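You operate a simulated robot arm through the tools that you are given. There is no shell and no other tool. Be economical: measure what you need, move in short steps, check, and stop when the job is done.

You run a simulated robot arm. Do the job below in one go: nothing can be reset, and whatever is moved stays where it is left.

TASK
Dry the green grip on the drying stand with the fan at 3.
Fine: Tip the fan head level before you turn the fan on. Once the grip is dry, turn the fan to 0 and set the grip down on the workbench.
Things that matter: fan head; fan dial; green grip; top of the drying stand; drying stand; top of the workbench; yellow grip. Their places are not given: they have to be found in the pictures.

Only the result counts: the job must be done as asked and must still hold three seconds after the hand-in. Knocking over, shifting, dropping, spilling or breaking anything else fails it.

THE ROBOT
A 6-joint arm with a two-finger parallel gripper, fixed in place. Base frame: the origin is at the foot of the arm, x ahead of it, y to its left, z up; the work surface is at about z = 860. Readings come in mm, degrees, newtons and seconds.
With the tool pointing down near the work surface it reaches from about 240 to 640 mm from the base axis. Its first joint turns from -66.0 to 66.0 degrees. Payload 2.7 kg.
Tool frame: the origin (TCP) lies between the finger pads and is the grasp point; the fingertips stand 23 mm ahead of it; z points along the fingers, y is the line along which they close. Largest opening 94 mm; finger width 38, thickness 10; the body of the gripper, 54 by 96 mm, starts 39 mm behind the TCP.
Orientation is that of the tool frame in the base frame, as a unit quaternion [x, y, z, w]. With the fingers straight down and closing along the base's y, the tool's x points along the base's -x, its y along +y and its z along -z.

THE INTERFACE
- The arm moves only by the tool step_arm. Its argument "rows" is one flat list of numbers, 7 for each row, row after row: the turn, a rotation vector about the tool's x, y, z in degrees, then the shift along the tool's x, y, z in mm, then the gripper command, from -1 (shut) to 1 (fully open), values between in proportion. In form: [wx, wy, wz, dx, dy, dz, grip, wx, wy, wz, dx, dy, dz, grip, ...]. A call has 1 to 20 rows; each row shifts and turns the commanded pose from where the row before left it, along the tool's axes as they then stand. Each row takes 0.2 s and may step no farther than 50 mm and 8.6 degrees from the row before; otherwise, or with a gripper value out of range, the whole call is refused. Where a pose cannot be reached the arm comes as near as it can. A force on the tool above 40 N (or 10 N above the force at the start of the call, whichever is more), or a blocked arm, ends the call early, and 0.2 s more pass. Each finger travels about 45 mm/s and halts on what it meets, pressing with about 41 N; the grip force reading is that of the motor and also rises with nothing between the fingers. The clock runs only during rows and for 0.2 s after the last one: add rows that do not move to give the fingers time. It gives the time, the measured TCP pose, the force on the tool (base axes), the opening and the grip force at its end, in the units of the frame above (readings bear some noise).
- Cameras (640 x 400 px; columns grow to the right, rows downward): "scene" is fixed at [70, -423.8, 1410.2]; the picture's right is [0.83, -0.56, 0.00], its down [-0.30, -0.43, -0.85] and it looks along [0.48, 0.70, -0.53] (base axes); focal length 285 px, centre (320, 200). "wrist" rides on the gripper at [86, 16, -75] in the tool frame; the picture's right is [-0.18, 0.98, 0.00], its down [-0.58, -0.11, -0.81] and it looks along [-0.79, -0.15, 0.59] (tool axes); focal length 243 px, centre (320, 200).
- camera(camera): a new picture of that camera. No time passes.
- measure_at(camera, pixels): for up to 12 pixels [column, row] of the newest picture of that camera ("zoom" is the newest enlarged one), the place [x, y, z] in the base frame of the surface seen there, good to about 3 mm. No time passes.
- inspect(camera, box): a new picture of the part [left, top, right, bottom] of that camera's present view, enlarged. No time passes.
- hand_in(): hands the job in; it is judged then, once.

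Go step by step. Measure first, check grasps and placings, and put right what went wrong. The budget is 80 turns and 54 pictures, counting those below and the enlarged ones. Unless the task says otherwise, let go and move clear before handing in, and close with one line.

The tools are called after "Emit:" as name(argument=value, ...) on one line, values as JSON. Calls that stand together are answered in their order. step_arm: Moves the arm, as the interface text tells. Its arguments: {"type":"object","properties":{"rows":{"type":"array","items":{"type":"number"}}},"required":["rows"]} The other tools are called the same way: camera (camera) takes a picture; measure_at (camera, pixels) gives the place of the surface under pixels of a picture; inspect (camera, box) takes an enlarged picture of a part of a camera's view; hand_in () hands the job in.

At the start:

```text
time_s: 0.0
tool_pos: [356.9, -27.7, 1279.5]
ee_rot: [0.001, 1.0, 0.001, 0.002]
force: [-0.9, 0.1, -0.2]
grip_width: 93.7
gripper_force: 0.0
```

scene: 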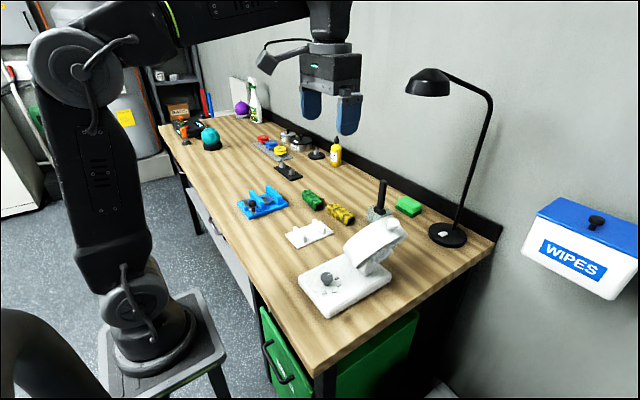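
wrist: 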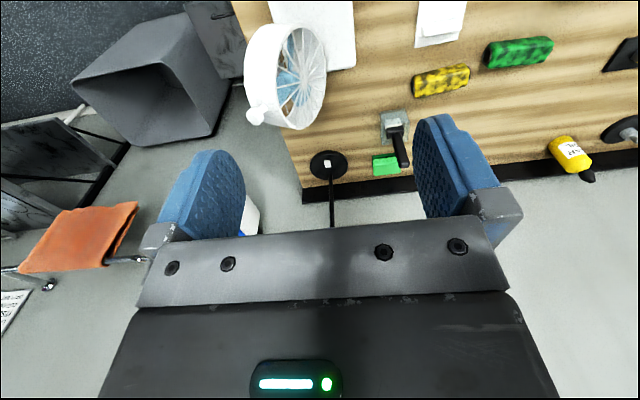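

The scene picture shows the fan (white, around 350,270), the green grip (312,200), the yellow grip (340,214) and a white stand (309,234). I'll enlarge this area to see the details.

Emit:
inspect(camera="scene", box=[270, 170, 430, 330])

Emit:
inspect(camera="wrist", box=[220, 0, 560, 212])

```text
2.50 times, centred on (350, 250) of scene
```

zoom: 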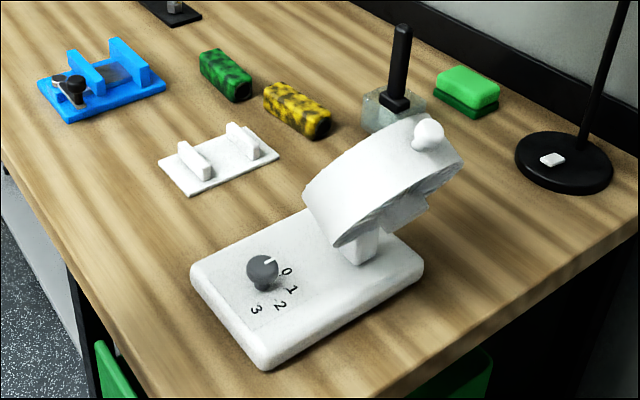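

```text
1.88 times, centred on (390, 106) of wrist
```

zoom: 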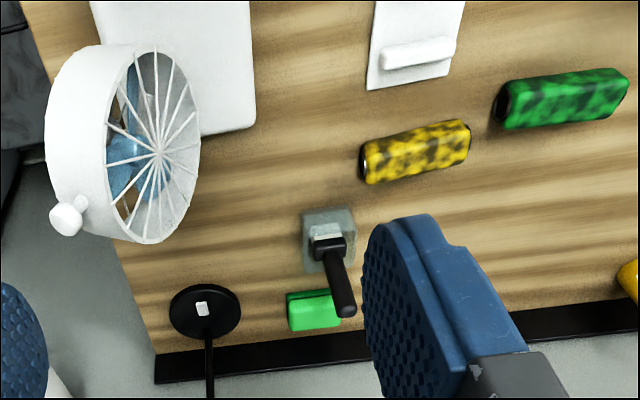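

The views are clear: the fan's dial points at 0 and its head is tipped. I'll measure points on the grips, stand and fan.

Emit:
measure_at(camera="zoom", pixels=[[512, 90], [565, 97], [615, 80], [375, 158], [418, 150], [460, 135], [68, 217], [160, 150], [150, 55], [150, 235], [395, 20], [420, 50]])

Emit:
inspect(camera="scene", box=[290, 200, 418, 330])

```text
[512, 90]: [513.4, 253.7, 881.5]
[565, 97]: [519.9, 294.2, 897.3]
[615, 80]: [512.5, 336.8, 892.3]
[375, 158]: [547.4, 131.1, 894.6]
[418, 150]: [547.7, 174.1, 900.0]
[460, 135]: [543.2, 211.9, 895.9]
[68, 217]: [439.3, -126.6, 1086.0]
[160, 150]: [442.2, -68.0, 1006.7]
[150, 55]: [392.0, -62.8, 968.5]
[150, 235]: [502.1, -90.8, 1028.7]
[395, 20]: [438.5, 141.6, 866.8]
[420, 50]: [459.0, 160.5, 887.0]
```

```text
3.08 times, centred on (354, 265) of scene
```

zoom: 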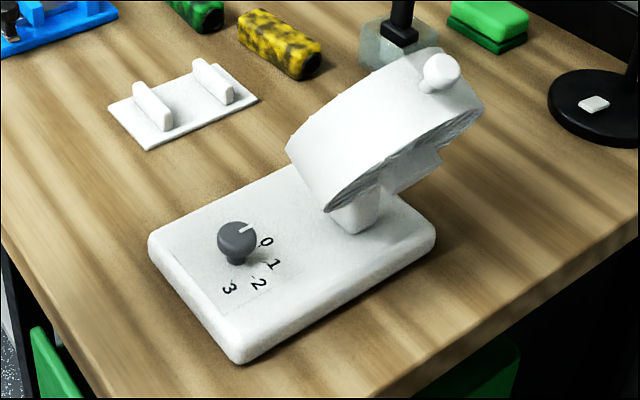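

Emit:
measure_at(camera="zoom", pixels=[[112, 105], [146, 148], [257, 98], [195, 68], [152, 84], [157, 104], [137, 86], [168, 125], [195, 60], [230, 88], [238, 228], [248, 230]])

Emit:
measure_at(camera="zoom", pixels=[[150, 245], [238, 350], [432, 238], [440, 70], [290, 150], [328, 205], [478, 105], [265, 242], [228, 288], [274, 265], [350, 215], [420, 170]])

```text
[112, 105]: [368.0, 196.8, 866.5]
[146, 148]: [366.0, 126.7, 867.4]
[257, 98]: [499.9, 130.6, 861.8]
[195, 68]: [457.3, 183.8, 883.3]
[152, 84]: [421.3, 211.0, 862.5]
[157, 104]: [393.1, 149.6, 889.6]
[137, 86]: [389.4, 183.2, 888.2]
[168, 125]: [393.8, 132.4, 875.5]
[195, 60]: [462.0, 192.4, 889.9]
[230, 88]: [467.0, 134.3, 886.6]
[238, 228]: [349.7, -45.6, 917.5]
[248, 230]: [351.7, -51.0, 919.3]
```

```text
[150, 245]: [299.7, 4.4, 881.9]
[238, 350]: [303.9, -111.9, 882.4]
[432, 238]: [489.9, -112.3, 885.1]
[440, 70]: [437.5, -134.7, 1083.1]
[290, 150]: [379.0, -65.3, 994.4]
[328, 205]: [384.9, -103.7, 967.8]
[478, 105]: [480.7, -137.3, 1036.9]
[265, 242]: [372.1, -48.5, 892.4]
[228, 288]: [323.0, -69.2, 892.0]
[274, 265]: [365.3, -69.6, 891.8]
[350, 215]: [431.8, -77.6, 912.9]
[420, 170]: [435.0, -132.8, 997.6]
```

I need the tilt of the fan head, so I'll measure its front rim in the wrist view, and look closely at the dial.

Emit:
inspect(camera="wrist", box=[235, 5, 363, 135])

Emit:
inspect(camera="scene", box=[300, 210, 420, 285])

```text
3.08 times, centred on (299, 70) of wrist
```

zoom: 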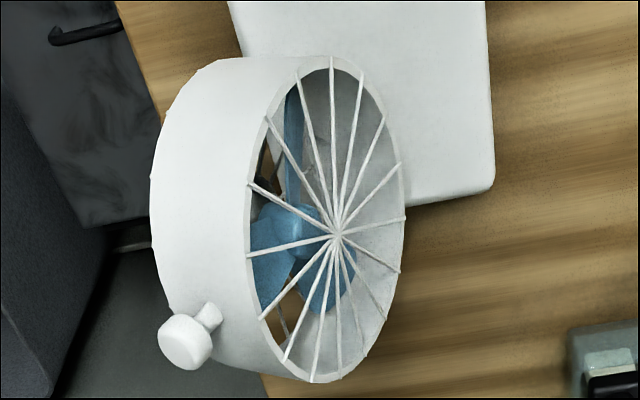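

```text
5.33 times, centred on (360, 248) of scene
```

zoom: 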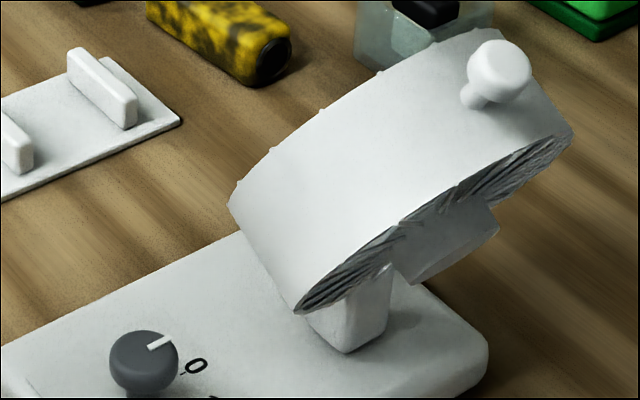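

Emit:
measure_at(camera="zoom", pixels=[[470, 100], [500, 70], [480, 60], [525, 65], [235, 203], [265, 155], [320, 112], [400, 68], [478, 40], [303, 303], [400, 232], [560, 150]])

Emit:
inspect(camera="wrist", box=[235, 5, 363, 135])

Emit:
measure_at(camera="zoom", pixels=[[330, 63], [249, 190], [253, 260], [280, 345], [315, 378], [365, 345], [398, 260], [403, 200], [388, 130], [288, 85], [185, 340], [205, 318]])

```text
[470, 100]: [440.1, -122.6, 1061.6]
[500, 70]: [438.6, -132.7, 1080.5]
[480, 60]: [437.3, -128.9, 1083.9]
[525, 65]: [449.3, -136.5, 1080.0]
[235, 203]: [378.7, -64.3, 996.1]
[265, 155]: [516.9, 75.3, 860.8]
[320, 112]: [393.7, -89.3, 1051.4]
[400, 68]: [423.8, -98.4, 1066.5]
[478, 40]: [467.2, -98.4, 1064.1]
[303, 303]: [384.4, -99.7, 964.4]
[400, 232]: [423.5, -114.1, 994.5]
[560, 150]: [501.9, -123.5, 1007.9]
```

```text
3.08 times, centred on (299, 70) of wrist
```

zoom: 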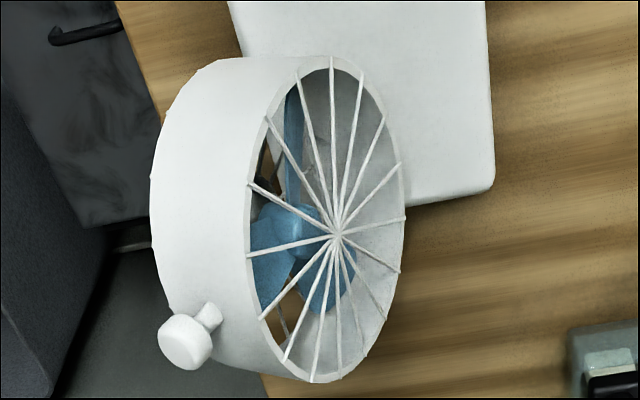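

```text
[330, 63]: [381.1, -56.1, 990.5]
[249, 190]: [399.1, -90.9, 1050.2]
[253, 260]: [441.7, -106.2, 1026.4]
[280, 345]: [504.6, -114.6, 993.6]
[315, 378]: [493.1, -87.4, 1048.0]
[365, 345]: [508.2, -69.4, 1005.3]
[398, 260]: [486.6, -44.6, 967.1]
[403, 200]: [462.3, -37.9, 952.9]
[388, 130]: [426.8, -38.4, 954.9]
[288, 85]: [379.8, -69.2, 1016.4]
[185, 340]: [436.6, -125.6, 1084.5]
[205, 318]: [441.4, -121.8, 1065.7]
```

The front rim runs from top (443,-98,1067) to bottom (445,-37,950). So the head is tipped back about 28° around an x-axis near y≈-88, z≈998, with the knob near (440,-128,1080). I'll move above the knob and turn the fingers to close along x.

Emit:
step_arm(rows=[0, 0, 0, -20.75, -25.25, 32.4, 0.2, 0, 0, 0, -20.75, -25.25, 32.4, 0.2, 0, 0, 0, -20.75, -25.25, 32.4, 0.2, 0, 0, 0, -20.75, -25.25, 32.4, 0.2, 0, 0, 8.18, 0, 0, 0, 0.2, 0, 0, 8.18, 0, 0, 0, 0.2, 0, 0, 8.18, 0, 0, 0, 0.2, 0, 0, 8.18, 0, 0, 0, 0.2, 0, 0, 8.18, 0, 0, 0, 0.2, 0, 0, 8.18, 0, 0, 0, 0.2, 0, 0, 8.18, 0, 0, 0, 0.2, 0, 0, 8.18, 0, 0, 0, 0.2, 0, 0, 8.18, 0, 0, 0, 0.2, 0, 0, 8.18, 0, 0, 0, 0.2, 0, 0, 8.18, 0, 0, 0, 0.2])

Emit:
camera(camera="wrist")

Emit:
inspect(camera="scene", box=[300, 150, 460, 250])

```text
time_s: 3.2
tool_pos: [440.2, -129.9, 1150.0]
ee_rot: [0.709, 0.706, 0.001, 0.001]
force: [-0.1, -0.1, 0.2]
grip_width: 56.4
gripper_force: 0.0
```

```text
45 pictures are left
```

wrist: 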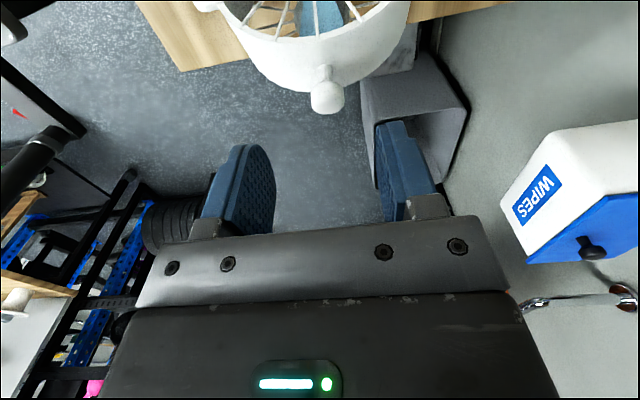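

```text
4.00 times, centred on (380, 200) of scene
```

zoom: 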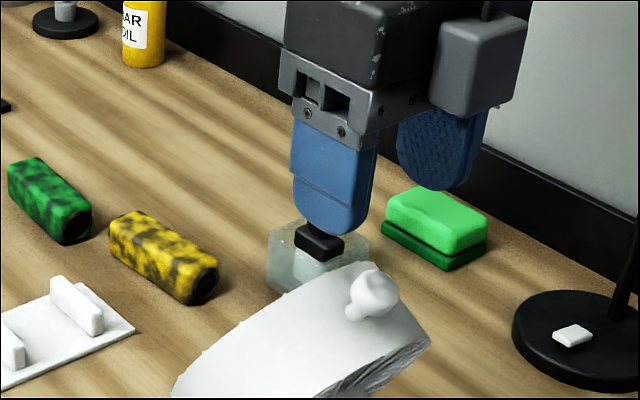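

The knob shows at (327,97) in the wrist view; I'll measure it before descending.

Emit:
measure_at(camera="wrist", pixels=[[327, 88], [327, 97], [327, 110], [313, 97], [341, 97], [325, 73]])

```text
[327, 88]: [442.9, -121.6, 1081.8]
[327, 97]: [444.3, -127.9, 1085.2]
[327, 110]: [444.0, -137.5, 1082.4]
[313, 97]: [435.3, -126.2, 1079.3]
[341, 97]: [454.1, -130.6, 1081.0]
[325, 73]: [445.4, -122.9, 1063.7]
```

Emit:
step_arm(rows=[0, 0, 0, 0, 4, 30, 0.2, 0, 0, 0, 0, 0, 20, 0.2, 0, 0, 0, 0, 0, 10, 0.2, 0, 0, 0, 0, 0, 0, -1, 0, 0, 0, 0, 0, 0, -1, 0, 0, 0, 0, 0, 0, -1, 0, 0, 0, 0, 0, 0, -1])

Emit:
camera(camera="wrist")

```text
time_s: 4.8
tool_pos: [444.5, -130.4, 1089.4]
ee_rot: [0.708, 0.707, 0.001, 0.0]
force: [1.6, -0.5, -3.4]
grip_width: 21.2
gripper_force: 44.8
```

```text
43 pictures are left
```

wrist: 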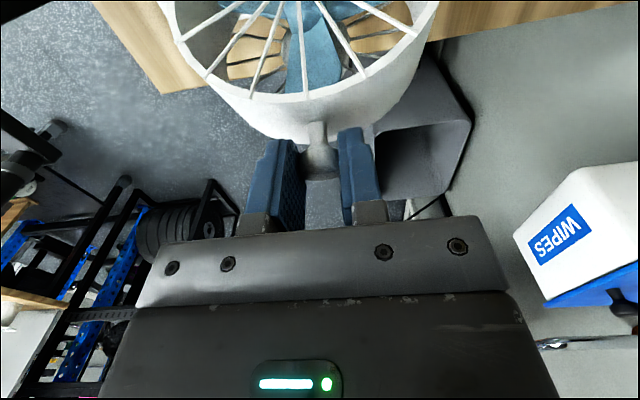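

The knob is gripped (width 21). I'll swing it forward along the arc about the pivot.

Emit:
step_arm(rows=[0, 0, 0, 4.9, 0, -2.4, -1, 0, 0, 0, 5, 0, -2.2, -1, 0, 0, 0, 5.2, 0, -1.7, -1, 0, 0, 0, 5.3, 0, -1.5, -1, 0, 0, 0, 5.3, 0, -1.1, -1, 0, 0, 0, 5.4, 0, -0.9, -1, 0, 0, 0, 0, 0, 0, -1])

Emit:
inspect(camera="scene", box=[300, 210, 420, 285])

Emit:
camera(camera="wrist")

```text
time_s: 6.4
tool_pos: [445.1, -99.5, 1100.8]
ee_rot: [0.707, 0.707, 0.001, 0.002]
force: [12.7, -10.0, 5.5]
grip_width: 21.2
gripper_force: 44.8
```

```text
5.33 times, centred on (360, 248) of scene
```

zoom: 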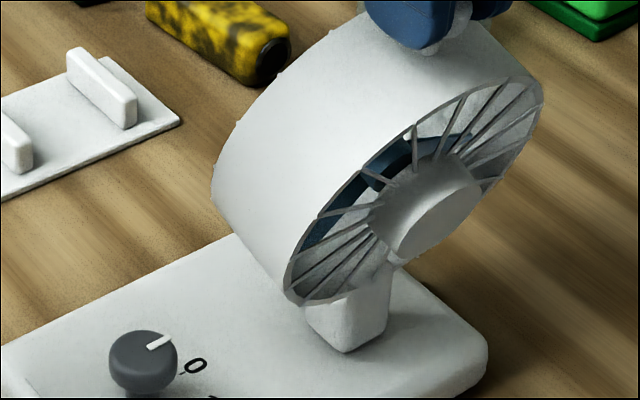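

```text
41 pictures are left
```

wrist: 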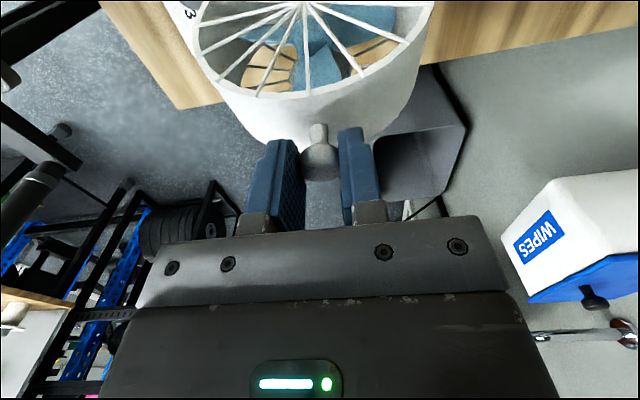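

The head follows the knob. I'll measure the tilt now on the rear and front rims.

Emit:
measure_at(camera="zoom", pixels=[[296, 296], [290, 270], [320, 215], [400, 132], [480, 90], [538, 100], [530, 140], [480, 190], [420, 225], [216, 180], [265, 85], [340, 25]])

Emit:
measure_at(camera="wrist", pixels=[[196, 30], [207, 68], [240, 90], [300, 96], [360, 78], [400, 50], [428, 20], [318, 127], [320, 160]])

```text
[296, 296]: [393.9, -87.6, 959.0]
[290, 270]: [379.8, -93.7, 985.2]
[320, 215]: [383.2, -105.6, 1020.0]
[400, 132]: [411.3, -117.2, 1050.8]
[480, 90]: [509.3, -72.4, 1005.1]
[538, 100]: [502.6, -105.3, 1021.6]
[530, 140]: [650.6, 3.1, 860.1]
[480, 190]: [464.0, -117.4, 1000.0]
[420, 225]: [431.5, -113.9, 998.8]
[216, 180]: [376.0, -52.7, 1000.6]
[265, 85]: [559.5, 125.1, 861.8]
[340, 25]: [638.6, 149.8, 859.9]
```

```text
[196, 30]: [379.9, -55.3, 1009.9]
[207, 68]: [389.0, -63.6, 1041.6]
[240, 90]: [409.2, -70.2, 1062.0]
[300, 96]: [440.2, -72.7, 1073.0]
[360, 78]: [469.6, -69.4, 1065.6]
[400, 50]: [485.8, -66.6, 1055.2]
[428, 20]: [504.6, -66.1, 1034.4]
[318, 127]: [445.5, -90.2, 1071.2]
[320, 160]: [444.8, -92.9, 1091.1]
```

The tilt is now about 15°, and the pivot turns out to sit lower (z≈950, arm ≈140 mm). I'll keep going along the flatter arc.

Emit:
step_arm(rows=[0, 0, 0, 5, 0, -1.1, -1, 0, 0, 0, 5, 0, -0.9, -1, 0, 0, 0, 5, 0, -0.7, -1, 0, 0, 0, 5, 0, -0.6, -1, 0, 0, 0, 5, 0, -0.4, -1, 0, 0, 0, 0, 0, 0, -1])

Emit:
inspect(camera="scene", box=[300, 210, 420, 285])

Emit:
camera(camera="wrist")

```text
time_s: 7.8
tool_pos: [444.7, -73.8, 1102.4]
ee_rot: [0.707, 0.707, 0.001, 0.001]
force: [17.0, -8.6, -5.2]
grip_width: 21.2
gripper_force: 44.9
```

```text
5.33 times, centred on (360, 248) of scene
```

zoom: 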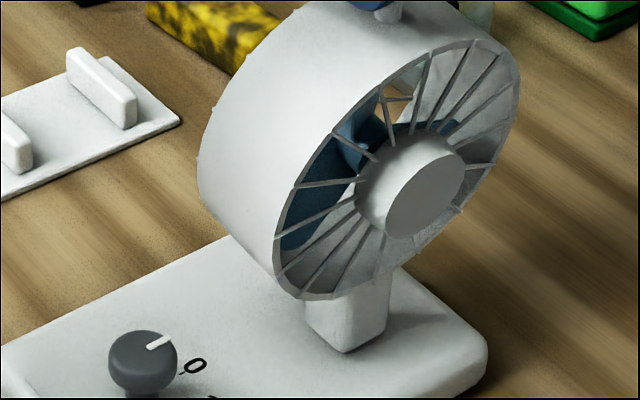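

```text
39 pictures are left
```

wrist: 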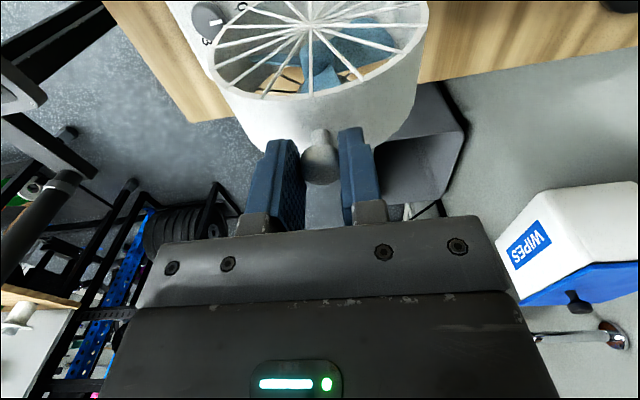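

Emit:
measure_at(camera="zoom", pixels=[[300, 293], [281, 275], [279, 215], [310, 150], [360, 95], [420, 55], [475, 43], [513, 60], [512, 110], [200, 160], [204, 190], [230, 90]])

Emit:
measure_at(camera="wrist", pixels=[[205, 45], [212, 68], [240, 92], [310, 96], [360, 83], [400, 58], [425, 25], [215, 78], [232, 115], [400, 100], [318, 135], [320, 160]])

```text
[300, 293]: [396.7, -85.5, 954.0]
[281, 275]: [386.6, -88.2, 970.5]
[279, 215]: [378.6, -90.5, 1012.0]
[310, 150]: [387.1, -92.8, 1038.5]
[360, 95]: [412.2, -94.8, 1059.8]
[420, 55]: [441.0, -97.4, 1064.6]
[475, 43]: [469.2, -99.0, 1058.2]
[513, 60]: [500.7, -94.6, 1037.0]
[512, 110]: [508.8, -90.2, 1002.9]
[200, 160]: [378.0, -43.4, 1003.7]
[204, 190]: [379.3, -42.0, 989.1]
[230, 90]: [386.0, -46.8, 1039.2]
```

```text
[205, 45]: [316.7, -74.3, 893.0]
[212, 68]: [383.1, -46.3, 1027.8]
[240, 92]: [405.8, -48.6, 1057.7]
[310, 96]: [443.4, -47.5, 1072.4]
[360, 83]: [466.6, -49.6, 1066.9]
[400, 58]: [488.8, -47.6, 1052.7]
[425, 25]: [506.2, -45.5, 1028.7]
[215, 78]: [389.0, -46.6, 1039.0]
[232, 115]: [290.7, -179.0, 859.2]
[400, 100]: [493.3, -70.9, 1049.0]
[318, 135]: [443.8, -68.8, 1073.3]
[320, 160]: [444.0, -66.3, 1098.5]
```

About 5° of tip remains, which is 12.7 mm more at this arm length.

Emit:
step_arm(rows=[0, 0, 0, 5, 0, -0.4, -1, 0, 0, 0, 5, 0, -0.2, -1, 0, 0, 0, 2.7, 0, 0, -1, 0, 0, 0, 0, 0, 0, -1, 0, 0, 0, 0, 0, 0, -1])

Emit:
inspect(camera="scene", box=[300, 210, 420, 285])

Emit:
measure_at(camera="zoom", pixels=[[290, 290], [276, 270], [270, 240], [270, 215], [300, 140], [350, 82], [400, 52], [440, 35], [475, 33], [196, 160], [200, 190], [230, 82]])

```text
time_s: 9.0
tool_pos: [444.9, -60.5, 1102.9]
ee_rot: [0.707, 0.707, -0.001, 0.0]
force: [15.5, -8.3, -12.6]
grip_width: 21.4
gripper_force: 45.4
```

```text
5.33 times, centred on (360, 248) of scene
```

zoom: 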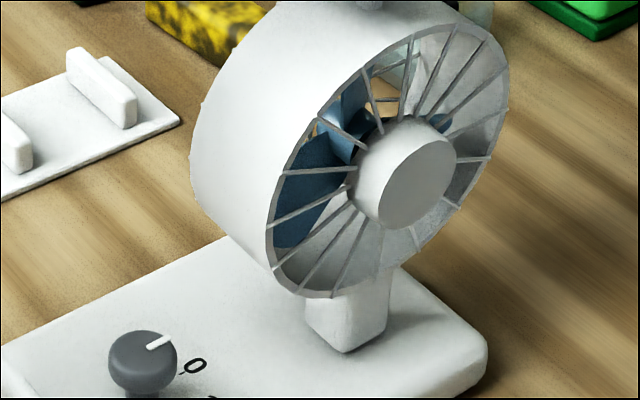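

```text
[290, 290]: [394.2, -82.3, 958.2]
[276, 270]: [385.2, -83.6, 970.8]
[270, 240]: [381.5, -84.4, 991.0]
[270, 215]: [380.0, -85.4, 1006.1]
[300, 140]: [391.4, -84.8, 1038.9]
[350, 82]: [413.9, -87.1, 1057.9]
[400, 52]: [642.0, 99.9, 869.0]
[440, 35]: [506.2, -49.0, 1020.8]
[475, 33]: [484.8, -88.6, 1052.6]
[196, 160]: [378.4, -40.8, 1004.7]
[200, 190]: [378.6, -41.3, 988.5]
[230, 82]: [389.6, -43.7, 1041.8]
```

About 2° is left, so I'll go 5 mm further and then let go.

Emit:
step_arm(rows=[0, 0, 0, 3, 0, 0, -1, 0, 0, 0, 2.5, 0, 0, -1, 0, 0, 0, 0, 0, 0, -1, 0, 0, 0, 0, 0, 0, -1])

Emit:
step_arm(rows=[0, 0, 0, 0, 0, 0, 0, 0, 0, 0, 0, 0, 0, 0, 0, 0, 0, 0, 0, -20, 0, 0, 0, 0, 0, 0, -30, 0, 0, 0, 0, 30, 0, -30, 0, 0, 0, 0, 40, 0, 0, 0, 0, 0, 0, 40, 0, 0, 0])

Emit:
inspect(camera="scene", box=[300, 205, 420, 280])

Emit:
camera(camera="wrist")

```text
time_s: 10.0
tool_pos: [445.5, -56.0, 1104.5]
ee_rot: [0.708, 0.706, 0.0, 0.0]
force: [16.0, -19.4, -21.5]
grip_width: 21.3
gripper_force: 44.9
```

```text
time_s: 11.6
tool_pos: [443.2, 53.9, 1183.9]
ee_rot: [0.708, 0.706, 0.002, 0.0]
force: [-0.4, -0.2, 0.2]
grip_width: 47.0
gripper_force: 0.0
```

```text
5.33 times, centred on (360, 242) of scene
```

zoom: 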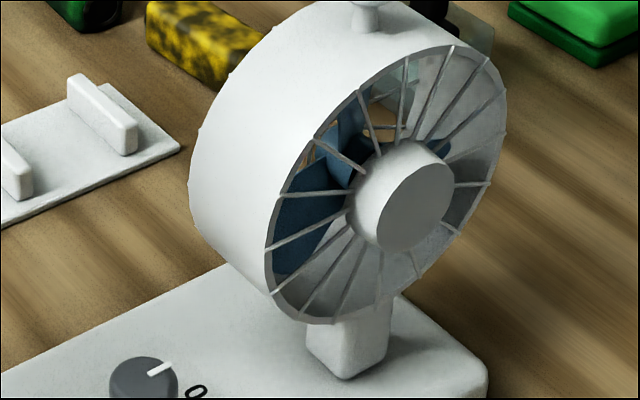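

```text
36 pictures are left
```

wrist: 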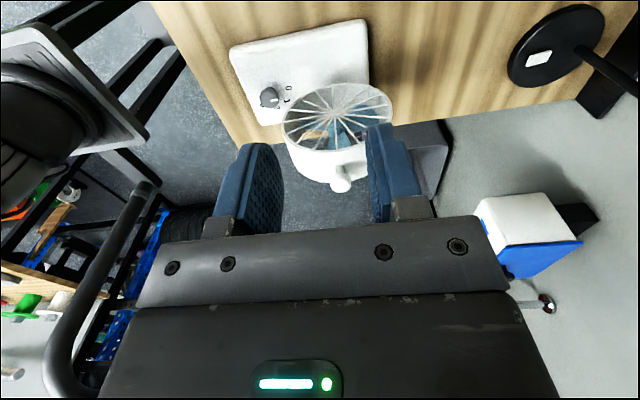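

Emit:
measure_at(camera="zoom", pixels=[[290, 315], [274, 290], [268, 265], [268, 240], [298, 162], [322, 132], [350, 102], [380, 76], [430, 52], [480, 56], [190, 180], [230, 85]])

Emit:
inspect(camera="wrist", box=[270, 60, 400, 200])

Emit:
measure_at(camera="wrist", pixels=[[287, 118], [288, 132], [300, 147], [330, 151], [360, 142], [388, 110], [390, 95], [343, 183], [338, 168]])

```text
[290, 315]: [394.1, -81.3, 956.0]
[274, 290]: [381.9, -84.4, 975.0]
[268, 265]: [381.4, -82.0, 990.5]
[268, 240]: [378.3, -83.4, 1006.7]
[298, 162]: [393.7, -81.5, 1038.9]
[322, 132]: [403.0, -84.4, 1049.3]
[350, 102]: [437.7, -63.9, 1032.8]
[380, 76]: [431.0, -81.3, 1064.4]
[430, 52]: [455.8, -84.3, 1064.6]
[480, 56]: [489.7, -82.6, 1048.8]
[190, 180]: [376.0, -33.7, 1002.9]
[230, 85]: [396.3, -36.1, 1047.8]
```

```text
2.86 times, centred on (335, 130) of wrist
```

zoom: 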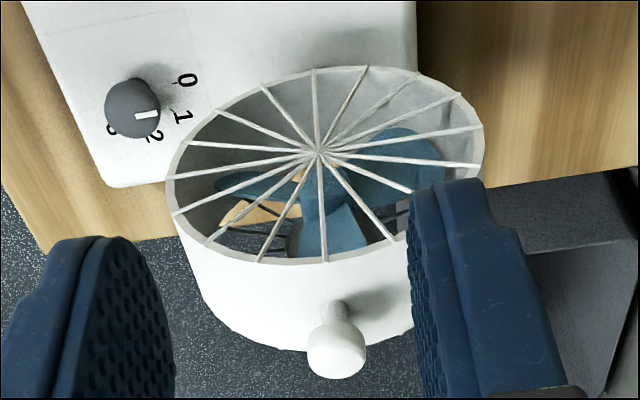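

```text
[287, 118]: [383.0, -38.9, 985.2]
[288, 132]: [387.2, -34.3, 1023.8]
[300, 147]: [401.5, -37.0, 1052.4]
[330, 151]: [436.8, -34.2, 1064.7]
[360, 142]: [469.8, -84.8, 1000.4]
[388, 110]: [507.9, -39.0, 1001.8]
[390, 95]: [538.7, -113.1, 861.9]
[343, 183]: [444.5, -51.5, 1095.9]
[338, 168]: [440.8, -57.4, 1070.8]
```

The rear rim now reads y≈-82±2 over its whole height, so the head is level. Next I'll go above the green grip and look.

Emit:
step_arm(rows=[0, 0, 0, 34.4, 10, 19.1, 0.6, 0, 0, 0, 34.4, 10, 19.1, 0.6, 0, 0, 0, 34.4, 10, 19.1, 0.6, 0, 0, 0, 34.4, 10, 19.1, 0.6, 0, 0, 0, 34.4, 10, 19.1, 0.6, 0, 0, 0, 34.4, 10, 19.1, 0.6, 0, 0, 0, 34.4, 10, 19.1, 0.6, 0, 0, 0, 0, 0, 0, 0.6])

Emit:
camera(camera="wrist")

Emit:
inspect(camera="scene", box=[250, 130, 410, 250])

```text
time_s: 13.4
tool_pos: [513.1, 293.4, 1050.5]
ee_rot: [0.707, 0.707, 0.0, -0.001]
force: [-0.9, 0.8, -0.2]
grip_width: 75.2
gripper_force: 0.0
```

```text
34 pictures are left
```

wrist: 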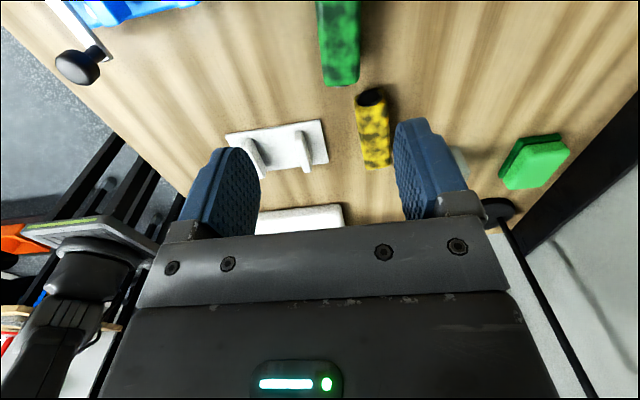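

```text
3.33 times, centred on (330, 190) of scene
```

zoom: 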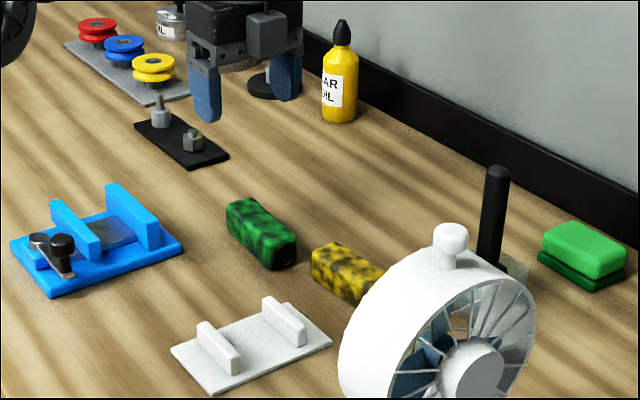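

The green grip is visible at the top (340,40) of the wrist view; I'll measure it and the stand from both views.

Emit:
measure_at(camera="zoom", pixels=[[230, 206], [247, 200], [295, 238], [270, 245], [262, 222], [272, 268], [230, 230], [296, 260]])

Emit:
measure_at(camera="wrist", pixels=[[320, 10], [357, 10], [324, 70], [356, 70], [340, 40], [338, 80], [300, 135], [310, 165], [243, 145], [255, 172], [230, 140], [322, 123]])

```text
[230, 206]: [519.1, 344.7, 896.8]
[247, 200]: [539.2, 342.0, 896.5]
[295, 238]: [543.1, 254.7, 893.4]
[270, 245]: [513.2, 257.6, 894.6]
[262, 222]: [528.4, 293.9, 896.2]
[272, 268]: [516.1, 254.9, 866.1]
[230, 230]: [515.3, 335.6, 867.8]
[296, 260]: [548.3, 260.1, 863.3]
```

```text
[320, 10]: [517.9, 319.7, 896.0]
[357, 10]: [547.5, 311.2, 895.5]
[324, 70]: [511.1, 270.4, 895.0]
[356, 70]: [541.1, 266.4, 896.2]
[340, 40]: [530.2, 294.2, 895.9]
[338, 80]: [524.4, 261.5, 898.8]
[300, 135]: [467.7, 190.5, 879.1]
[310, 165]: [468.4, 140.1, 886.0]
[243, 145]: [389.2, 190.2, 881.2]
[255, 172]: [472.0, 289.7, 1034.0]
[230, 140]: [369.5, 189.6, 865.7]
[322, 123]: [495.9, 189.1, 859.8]
```

The green grip is centred at about (530,300), 88 × 31 × 36 mm, with its long axis about 6° off y. I'll align, descend to z≈888 and close.

Emit:
step_arm(rows=[0, 0, 0, 6.6, 17, 30, 0.6, 0, 0, 6, 0, 0, 0, 0.6, 0, 0, 0, 0, 0, 45, 0.6, 0, 0, 0, 0, 0, 45, 0.6, 0, 0, 0, 0, 0, 30, 0.6, 0, 0, 0, 0, 0, 12.5, 0.6, 0, 0, 0, 0, 0, 0, 0.6])

Emit:
inspect(camera="scene", box=[270, 150, 370, 230])

```text
time_s: 15.0
tool_pos: [531.7, 300.4, 890.3]
ee_rot: [0.743, 0.669, 0.001, -0.001]
force: [-0.7, -0.3, 0.1]
grip_width: 75.2
gripper_force: 0.1
```

```text
5.00 times, centred on (320, 190) of scene
```

zoom: 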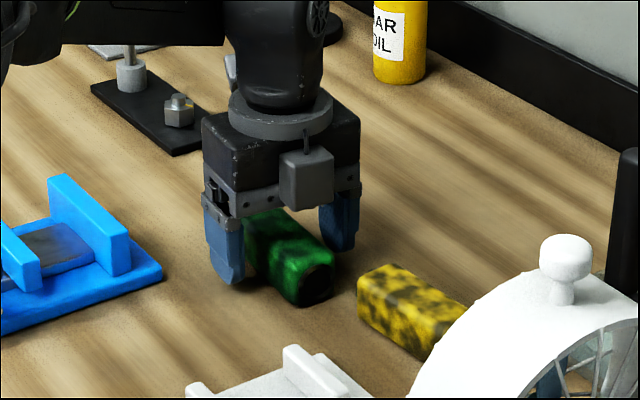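

The fingers stand either side of the green grip, so I'll close on it and lift.

Emit:
step_arm(rows=[0, 0, 0, 0, 0, 0, -1, 0, 0, 0, 0, 0, 0, -1, 0, 0, 0, 0, 0, 0, -1, 0, 0, 0, 0, 0, 0, -1, 0, 0, 0, 0, 0, 0, -1])

Emit:
step_arm(rows=[0, 0, 0, 0, 0, -30, -1, 0, 0, 0, 0, 0, -40, -1, 0, 0, 0, 0, 0, -40, -1])

Emit:
camera(camera="scene")

Emit:
camera(camera="wrist")

```text
time_s: 16.2
tool_pos: [532.4, 301.0, 888.9]
ee_rot: [0.744, 0.669, 0.0, 0.0]
force: [0.3, 0.6, -0.3]
grip_width: 35.5
gripper_force: 40.9
```

```text
time_s: 17.0
tool_pos: [530.3, 302.6, 997.8]
ee_rot: [0.743, 0.669, 0.0, 0.0]
force: [-0.9, -0.1, 0.7]
grip_width: 0.0
gripper_force: 41.3
```

```text
31 pictures are left
```

scene: 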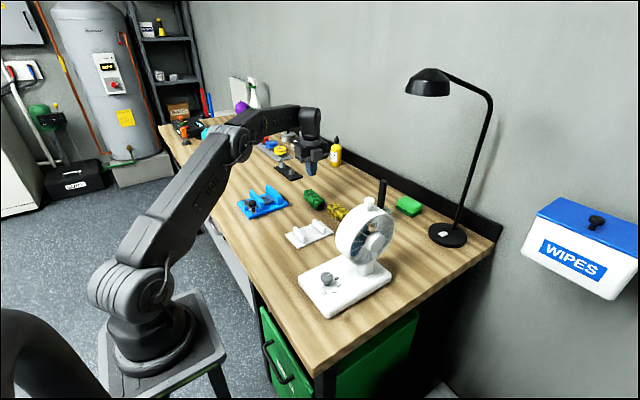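

```text
30 pictures are left
```

wrist: 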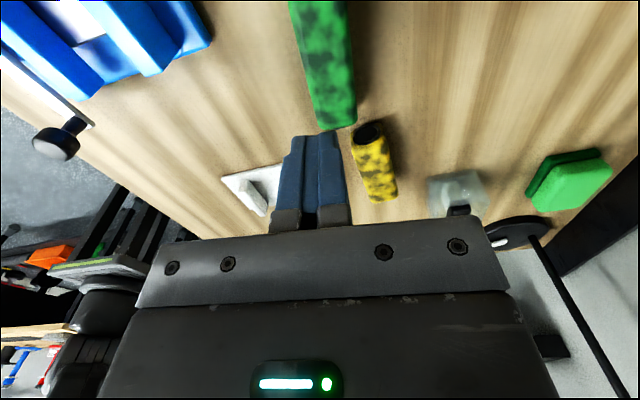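

The fingers closed to 0: the grip slipped out and lies on the bench. I'll look at how it lies now before a lower, slower grasp.

Emit:
inspect(camera="scene", box=[285, 175, 385, 240])

Emit:
measure_at(camera="wrist", pixels=[[292, 10], [344, 10], [318, 120], [352, 118], [325, 60], [310, 95], [346, 70], [338, 115], [312, 105], [300, 50], [318, 2], [349, 100]])

Emit:
measure_at(camera="zoom", pixels=[[90, 95], [130, 70]])

```text
6.15 times, centred on (335, 208) of scene
```

zoom: 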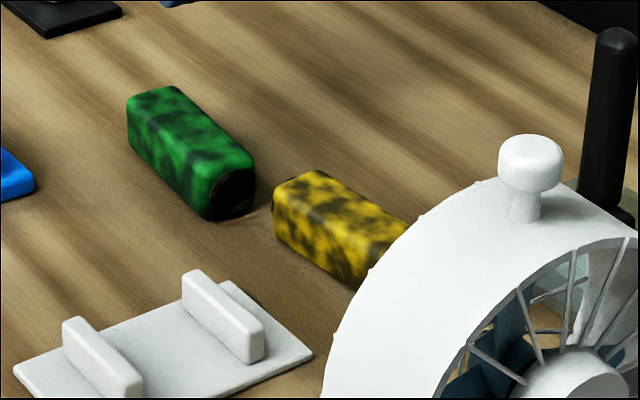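

```text
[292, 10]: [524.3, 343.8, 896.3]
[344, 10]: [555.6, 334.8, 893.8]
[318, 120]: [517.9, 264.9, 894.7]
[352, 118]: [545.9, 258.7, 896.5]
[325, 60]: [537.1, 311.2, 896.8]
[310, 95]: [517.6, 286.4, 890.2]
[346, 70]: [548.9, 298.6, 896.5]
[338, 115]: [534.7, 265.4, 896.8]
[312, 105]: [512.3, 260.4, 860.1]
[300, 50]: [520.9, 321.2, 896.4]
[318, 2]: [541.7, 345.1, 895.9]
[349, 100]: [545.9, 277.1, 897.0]
```

```text
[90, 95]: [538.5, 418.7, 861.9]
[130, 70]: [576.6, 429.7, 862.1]
```

The grip lies unmoved at about (535,303). I'll regrasp lower, at z≈885.5, and lift very gently.

Emit:
step_arm(rows=[0, 0, 0, 0, 4, 0, 0.6, 0, 0, 0, 0, 0, 0, 0.6, 0, 0, 0, 0, 0, 0, 0.6, 0, 0, 0, 0, 0, 0, 0.6, 0, 0, 0, 0, 0, 45, 0.6, 0, 0, 0, 0, 0, 40, 0.6, 0, 0, 0, 0, 0, 20, 0.6, 0, 0, 0, 0, 0, 7.5, 0.6, 0, 0, 0, 0, 0, 0, 0.6, 0, 0, 0, 0, 0, 0, -1, 0, 0, 0, 0, 0, 0, -1, 0, 0, 0, 0, 0, 0, -1, 0, 0, 0, 0, 0, 0, -1, 0, 0, 0, 0, 0, 0, -1])

Emit:
step_arm(rows=[0, 0, 0, 0, 0, -1, -1, 0, 0, 0, 0, 0, -2, -1, 0, 0, 0, 0, 0, -3, -1, 0, 0, 0, 0, 0, -3, -1, 0, 0, 0, 0, 0, -3, -1, 0, 0, 0, 0, 0, -2, -1, 0, 0, 0, 0, 0, -1, -1])

Emit:
inspect(camera="scene", box=[270, 150, 370, 230])

```text
time_s: 20.0
tool_pos: [534.4, 301.3, 885.7]
ee_rot: [0.744, 0.668, 0.002, 0.0]
force: [-1.1, -0.3, 0.4]
grip_width: 35.3
gripper_force: 41.1
```

```text
time_s: 21.6
tool_pos: [536.2, 301.0, 900.9]
ee_rot: [0.744, 0.669, 0.001, 0.0]
force: [0.0, 0.3, -1.0]
grip_width: 35.4
gripper_force: 41.2
```

```text
5.00 times, centred on (320, 190) of scene
```

zoom: 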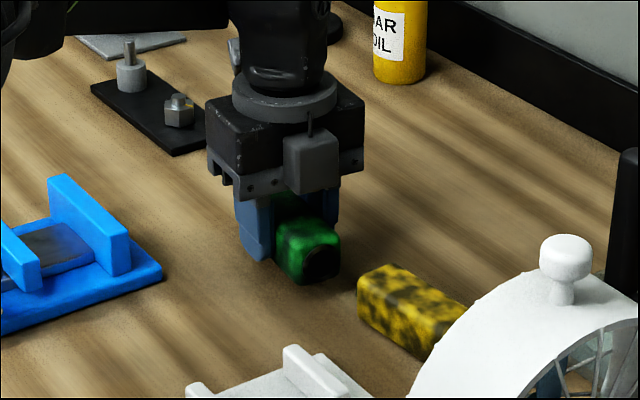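

Lifted gently, the grip stays in the fingers. I'll check whether it hangs level and isn't slipping.

Emit:
measure_at(camera="zoom", pixels=[[295, 225], [325, 228], [280, 235], [335, 235], [300, 282], [280, 270]])

Emit:
step_arm(rows=[0, 0, 0, 0, 0, -1, -1, 0, 0, 0, 0, 0, -2, -1, 0, 0, 0, 0, 0, -3, -1, 0, 0, 0, 0, 0, -4, -1, 0, 0, 0, 0, 0, -4, -1, 0, 0, 0, 0, 0, -4, -1, 0, 0, 0, 0, 0, -4, -1, 0, 0, 0, 0, 0, -4, -1, 0, 0, 0, 0, 0, -4, -1, 0, 0, 0, 0, 0, -4, -1, 0, 0, 0, 0, 0, -3, -1, 0, 0, 0, 0, 0, -2, -1, 0, 0, 0, 0, 0, -1, -1])

Emit:
inspect(camera="scene", box=[270, 150, 370, 230])

Emit:
camera(camera="wrist")

```text
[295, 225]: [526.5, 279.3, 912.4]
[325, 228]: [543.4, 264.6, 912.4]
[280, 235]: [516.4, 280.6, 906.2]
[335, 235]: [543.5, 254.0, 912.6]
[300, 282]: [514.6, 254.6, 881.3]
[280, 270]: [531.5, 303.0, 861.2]
```

```text
time_s: 24.4
tool_pos: [534.9, 301.6, 941.6]
ee_rot: [0.744, 0.668, 0.001, 0.0]
force: [-0.7, 0.0, -0.9]
grip_width: 35.5
gripper_force: 40.9
```

```text
5.00 times, centred on (320, 190) of scene
```

zoom: 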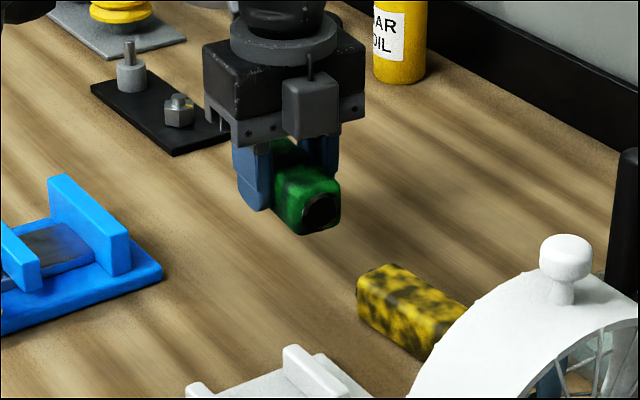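

```text
26 pictures are left
```

wrist: 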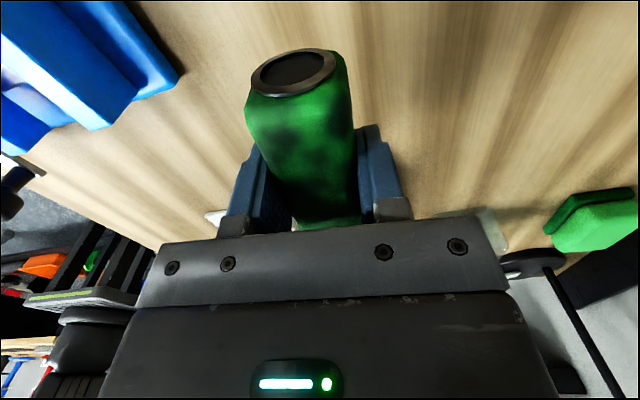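

Emit:
measure_at(camera="wrist", pixels=[[300, 110], [310, 150], [330, 200], [345, 100], [270, 120], [290, 50], [300, 95], [250, 90], [334, 70], [290, 72]])

Emit:
measure_at(camera="zoom", pixels=[[290, 145], [300, 170], [330, 180], [280, 185], [335, 200], [300, 230], [322, 208]])

```text
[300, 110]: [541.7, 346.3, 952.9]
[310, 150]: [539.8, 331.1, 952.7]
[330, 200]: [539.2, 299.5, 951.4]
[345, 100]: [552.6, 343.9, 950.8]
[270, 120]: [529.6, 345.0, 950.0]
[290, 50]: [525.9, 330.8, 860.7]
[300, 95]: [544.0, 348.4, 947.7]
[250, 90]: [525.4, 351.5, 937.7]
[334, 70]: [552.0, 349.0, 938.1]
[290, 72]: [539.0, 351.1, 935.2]
```

```text
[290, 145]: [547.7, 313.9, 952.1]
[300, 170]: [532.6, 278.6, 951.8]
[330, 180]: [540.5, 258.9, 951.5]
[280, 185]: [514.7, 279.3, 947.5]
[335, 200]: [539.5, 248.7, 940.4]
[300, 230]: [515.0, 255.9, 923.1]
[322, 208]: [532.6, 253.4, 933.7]
```

The grip hangs level and centred (top z≈952, y 256–347). Now I'll get precise rib positions on the stand.

Emit:
inspect(camera="scene", box=[275, 210, 345, 255])

```text
8.89 times, centred on (310, 232) of scene
```

zoom: 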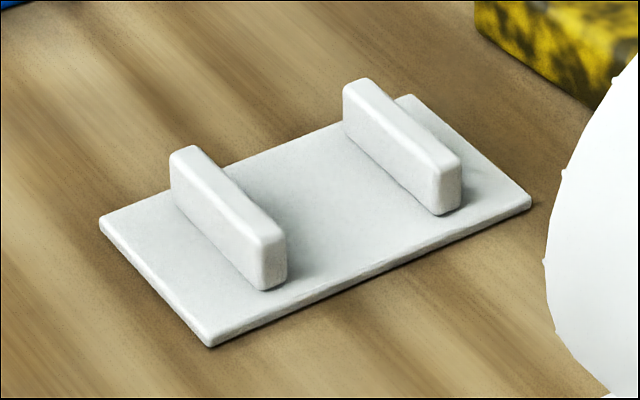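

Emit:
measure_at(camera="zoom", pixels=[[106, 220], [210, 335], [522, 202], [412, 100], [184, 153], [270, 236], [358, 86], [448, 160], [227, 195], [402, 122], [320, 190], [155, 250]])

```text
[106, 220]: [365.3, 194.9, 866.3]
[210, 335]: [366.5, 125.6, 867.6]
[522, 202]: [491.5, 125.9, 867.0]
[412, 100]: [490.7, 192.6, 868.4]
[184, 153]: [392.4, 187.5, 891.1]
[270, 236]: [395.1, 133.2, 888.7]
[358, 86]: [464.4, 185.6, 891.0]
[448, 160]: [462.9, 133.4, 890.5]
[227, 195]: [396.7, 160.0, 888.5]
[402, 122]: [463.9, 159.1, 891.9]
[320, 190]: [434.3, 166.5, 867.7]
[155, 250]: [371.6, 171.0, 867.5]
```

The stand is square to the base: centre (429,160), rib tops z≈890 at x≈394 and 464. I'll carry the grip slowly over it.

Emit:
step_arm(rows=[0, 0, 0, -3.04, -1.8, -0.5, -1, 0, 0, 0, -6.09, -3.6, -0.5, -1, 0, 0, 0, -8.37, -4.96, -0.5, -1, 0, 0, 0, -8.37, -4.96, -0.5, -1, 0, 0, 0, -8.37, -4.96, -0.5, -1, 0, 0, 0, -8.37, -4.96, -0.5, -1, 0, 0, 0, -8.37, -4.96, -0.5, -1, 0, 0, 0, -8.37, -4.96, -0.5, -1, 0, 0, 0, -8.37, -4.96, -0.5, -1, 0, 0, 0, -8.37, -4.96, -0.5, -1, 0, 0, 0, -8.37, -4.96, -0.5, -1, 0, 0, 0, -8.37, -4.96, -0.5, -1, 0, 0, 0, -8.37, -4.96, -0.5, -1, 0, 0, 0, -8.37, -4.96, -0.5, -1, 0, 0, 0, -8.37, -4.96, -0.5, -1, 0, 0, 0, -8.37, -4.96, -0.5, -1, 0, 0, 0, -8.37, -4.96, -0.5, -1, 0, 0, 0, -8.37, -4.96, -0.5, -1, 0, 0, 0, -6.09, -3.6, -0.5, -1, 0, 0, 0, -3.04, -1.8, -0.5, -1])

Emit:
step_arm(rows=[0, 0, -2, 0, 0, 0, -1, 0, 0, -4, 0, 0, 0, -1, 0, 0, -5.3, 0, 0, 0, -1, 0, 0, -5.3, 0, 0, 0, -1, 0, 0, -5.3, 0, 0, 0, -1, 0, 0, -5.3, 0, 0, 0, -1, 0, 0, -5.3, 0, 0, 0, -1, 0, 0, -5.3, 0, 0, 0, -1, 0, 0, -5.3, 0, 0, 0, -1, 0, 0, -5.3, 0, 0, 0, -1, 0, 0, -5.3, 0, 0, 0, -1, 0, 0, -5.3, 0, 0, 0, -1, 0, 0, -5.3, 0, 0, 0, -1, 0, 0, -5.3, 0, 0, 0, -1, 0, 0, -5.3, 0, 0, 0, -1, 0, 0, -5.3, 0, 0, 0, -1, 0, 0, -5.3, 0, 0, 0, -1, 0, 0, -5.3, 0, 0, 0, -1, 0, 0, -4, 0, 0, 0, -1, 0, 0, -1.4, 0, 0, 0, -1])

Emit:
inspect(camera="scene", box=[265, 170, 385, 255])

Emit:
camera(camera="wrist")

```text
time_s: 28.6
tool_pos: [427.8, 160.8, 950.5]
ee_rot: [0.744, 0.669, 0.001, 0.0]
force: [-0.1, -1.0, -1.2]
grip_width: 35.6
gripper_force: 40.9
```

```text
time_s: 32.8
tool_pos: [429.9, 160.3, 950.7]
ee_rot: [-0.002, 1.0, 0.0, 0.001]
force: [0.4, 0.6, -0.6]
grip_width: 35.4
gripper_force: 41.0
```

```text
4.71 times, centred on (325, 212) of scene
```

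zoom: 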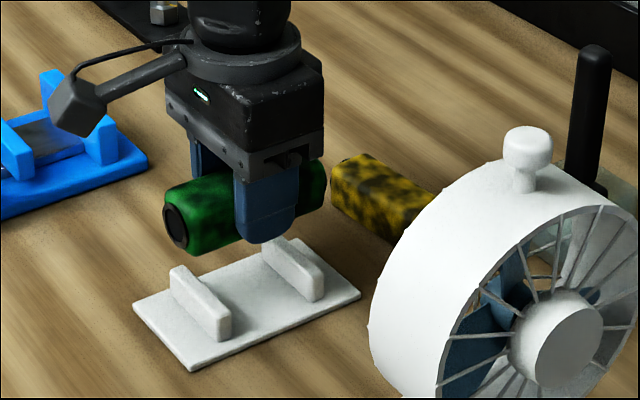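

```text
23 pictures are left
```

wrist: 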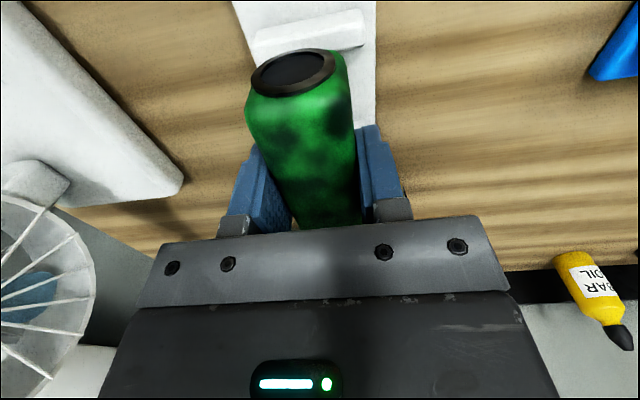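

The grip is square above the stand. I'll lower it gently about 34 mm.

Emit:
step_arm(rows=[0, 0, 0, 0, 0, 2, -1, 0, 0, 0, 0, 0, 4, -1, 0, 0, 0, 0, 0, 5, -1, 0, 0, 0, 0, 0, 5, -1, 0, 0, 0, 0, 0, 5, -1, 0, 0, 0, 0, 0, 5, -1, 0, 0, 0, 0, 0, 3, -1, 0, 0, 0, 0, 0, 2, -1, 0, 0, 0, 0, 0, 1.5, -1, 0, 0, 0, 0, 0, 1, -1, 0, 0, 0, 0, 0, 0, -1])

Emit:
inspect(camera="scene", box=[265, 180, 365, 255])

Emit:
measure_at(camera="zoom", pixels=[[185, 215], [215, 195], [345, 165], [190, 262], [168, 225], [220, 270]])

```text
time_s: 35.2
tool_pos: [429.2, 160.2, 917.5]
ee_rot: [-0.002, 1.0, 0.0, 0.0]
force: [0.1, 0.7, -0.4]
grip_width: 35.3
gripper_force: 41.6
```

```text
5.33 times, centred on (315, 218) of scene
```

zoom: 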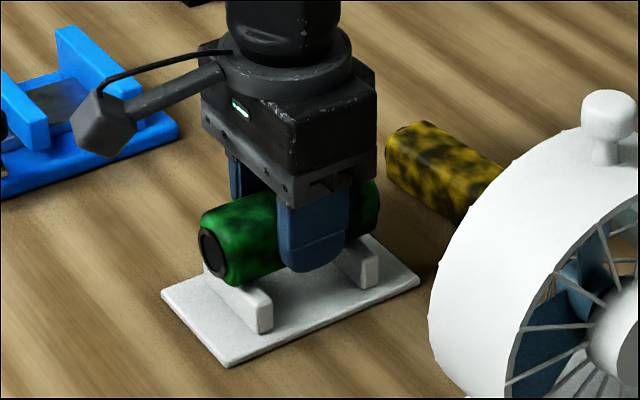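

```text
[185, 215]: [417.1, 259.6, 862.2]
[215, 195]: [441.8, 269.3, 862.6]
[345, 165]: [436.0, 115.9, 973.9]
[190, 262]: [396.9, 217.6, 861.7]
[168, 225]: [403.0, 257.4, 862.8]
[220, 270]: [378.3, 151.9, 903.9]
```

Almost touching; I'll lower by another 2.5 mm in tiny steps and watch the force.

Emit:
step_arm(rows=[0, 0, 0, 0, 0, 0.7, -1, 0, 0, 0, 0, 0, 0.7, -1, 0, 0, 0, 0, 0, 0, -1])

Emit:
step_arm(rows=[0, 0, 0, 0, 0, 0.6, -1, 0, 0, 0, 0, 0, 0.6, -1, 0, 0, 0, 0, 0, 0, -1])

```text
time_s: 36.0
tool_pos: [429.2, 159.1, 915.9]
ee_rot: [-0.001, 1.0, 0.0, 0.001]
force: [1.1, -0.6, -1.2]
grip_width: 35.4
gripper_force: 41.0
```

```text
time_s: 36.8
tool_pos: [430.0, 160.0, 915.1]
ee_rot: [-0.001, 1.0, 0.0, 0.001]
force: [0.2, -0.1, -0.5]
grip_width: 35.1
gripper_force: 41.2
```

Emit:
step_arm(rows=[0, 0, 0, 0, 0, 0.8, -1, 0, 0, 0, 0, 0, 0.8, -1, 0, 0, 0, 0, 0, 0, -1])

Emit:
inspect(camera="scene", box=[290, 205, 350, 245])

```text
time_s: 37.6
tool_pos: [430.1, 160.2, 914.9]
ee_rot: [-0.001, 1.0, 0.0, 0.002]
force: [-3.4, -0.9, 20.5]
grip_width: 35.4
gripper_force: 40.8
```

```text
10.00 times, centred on (320, 225) of scene
```

zoom: 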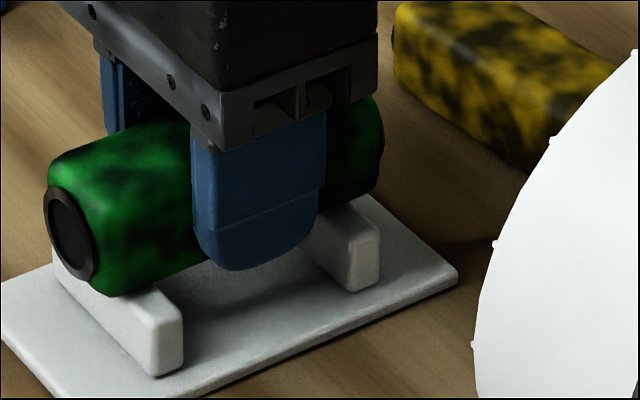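

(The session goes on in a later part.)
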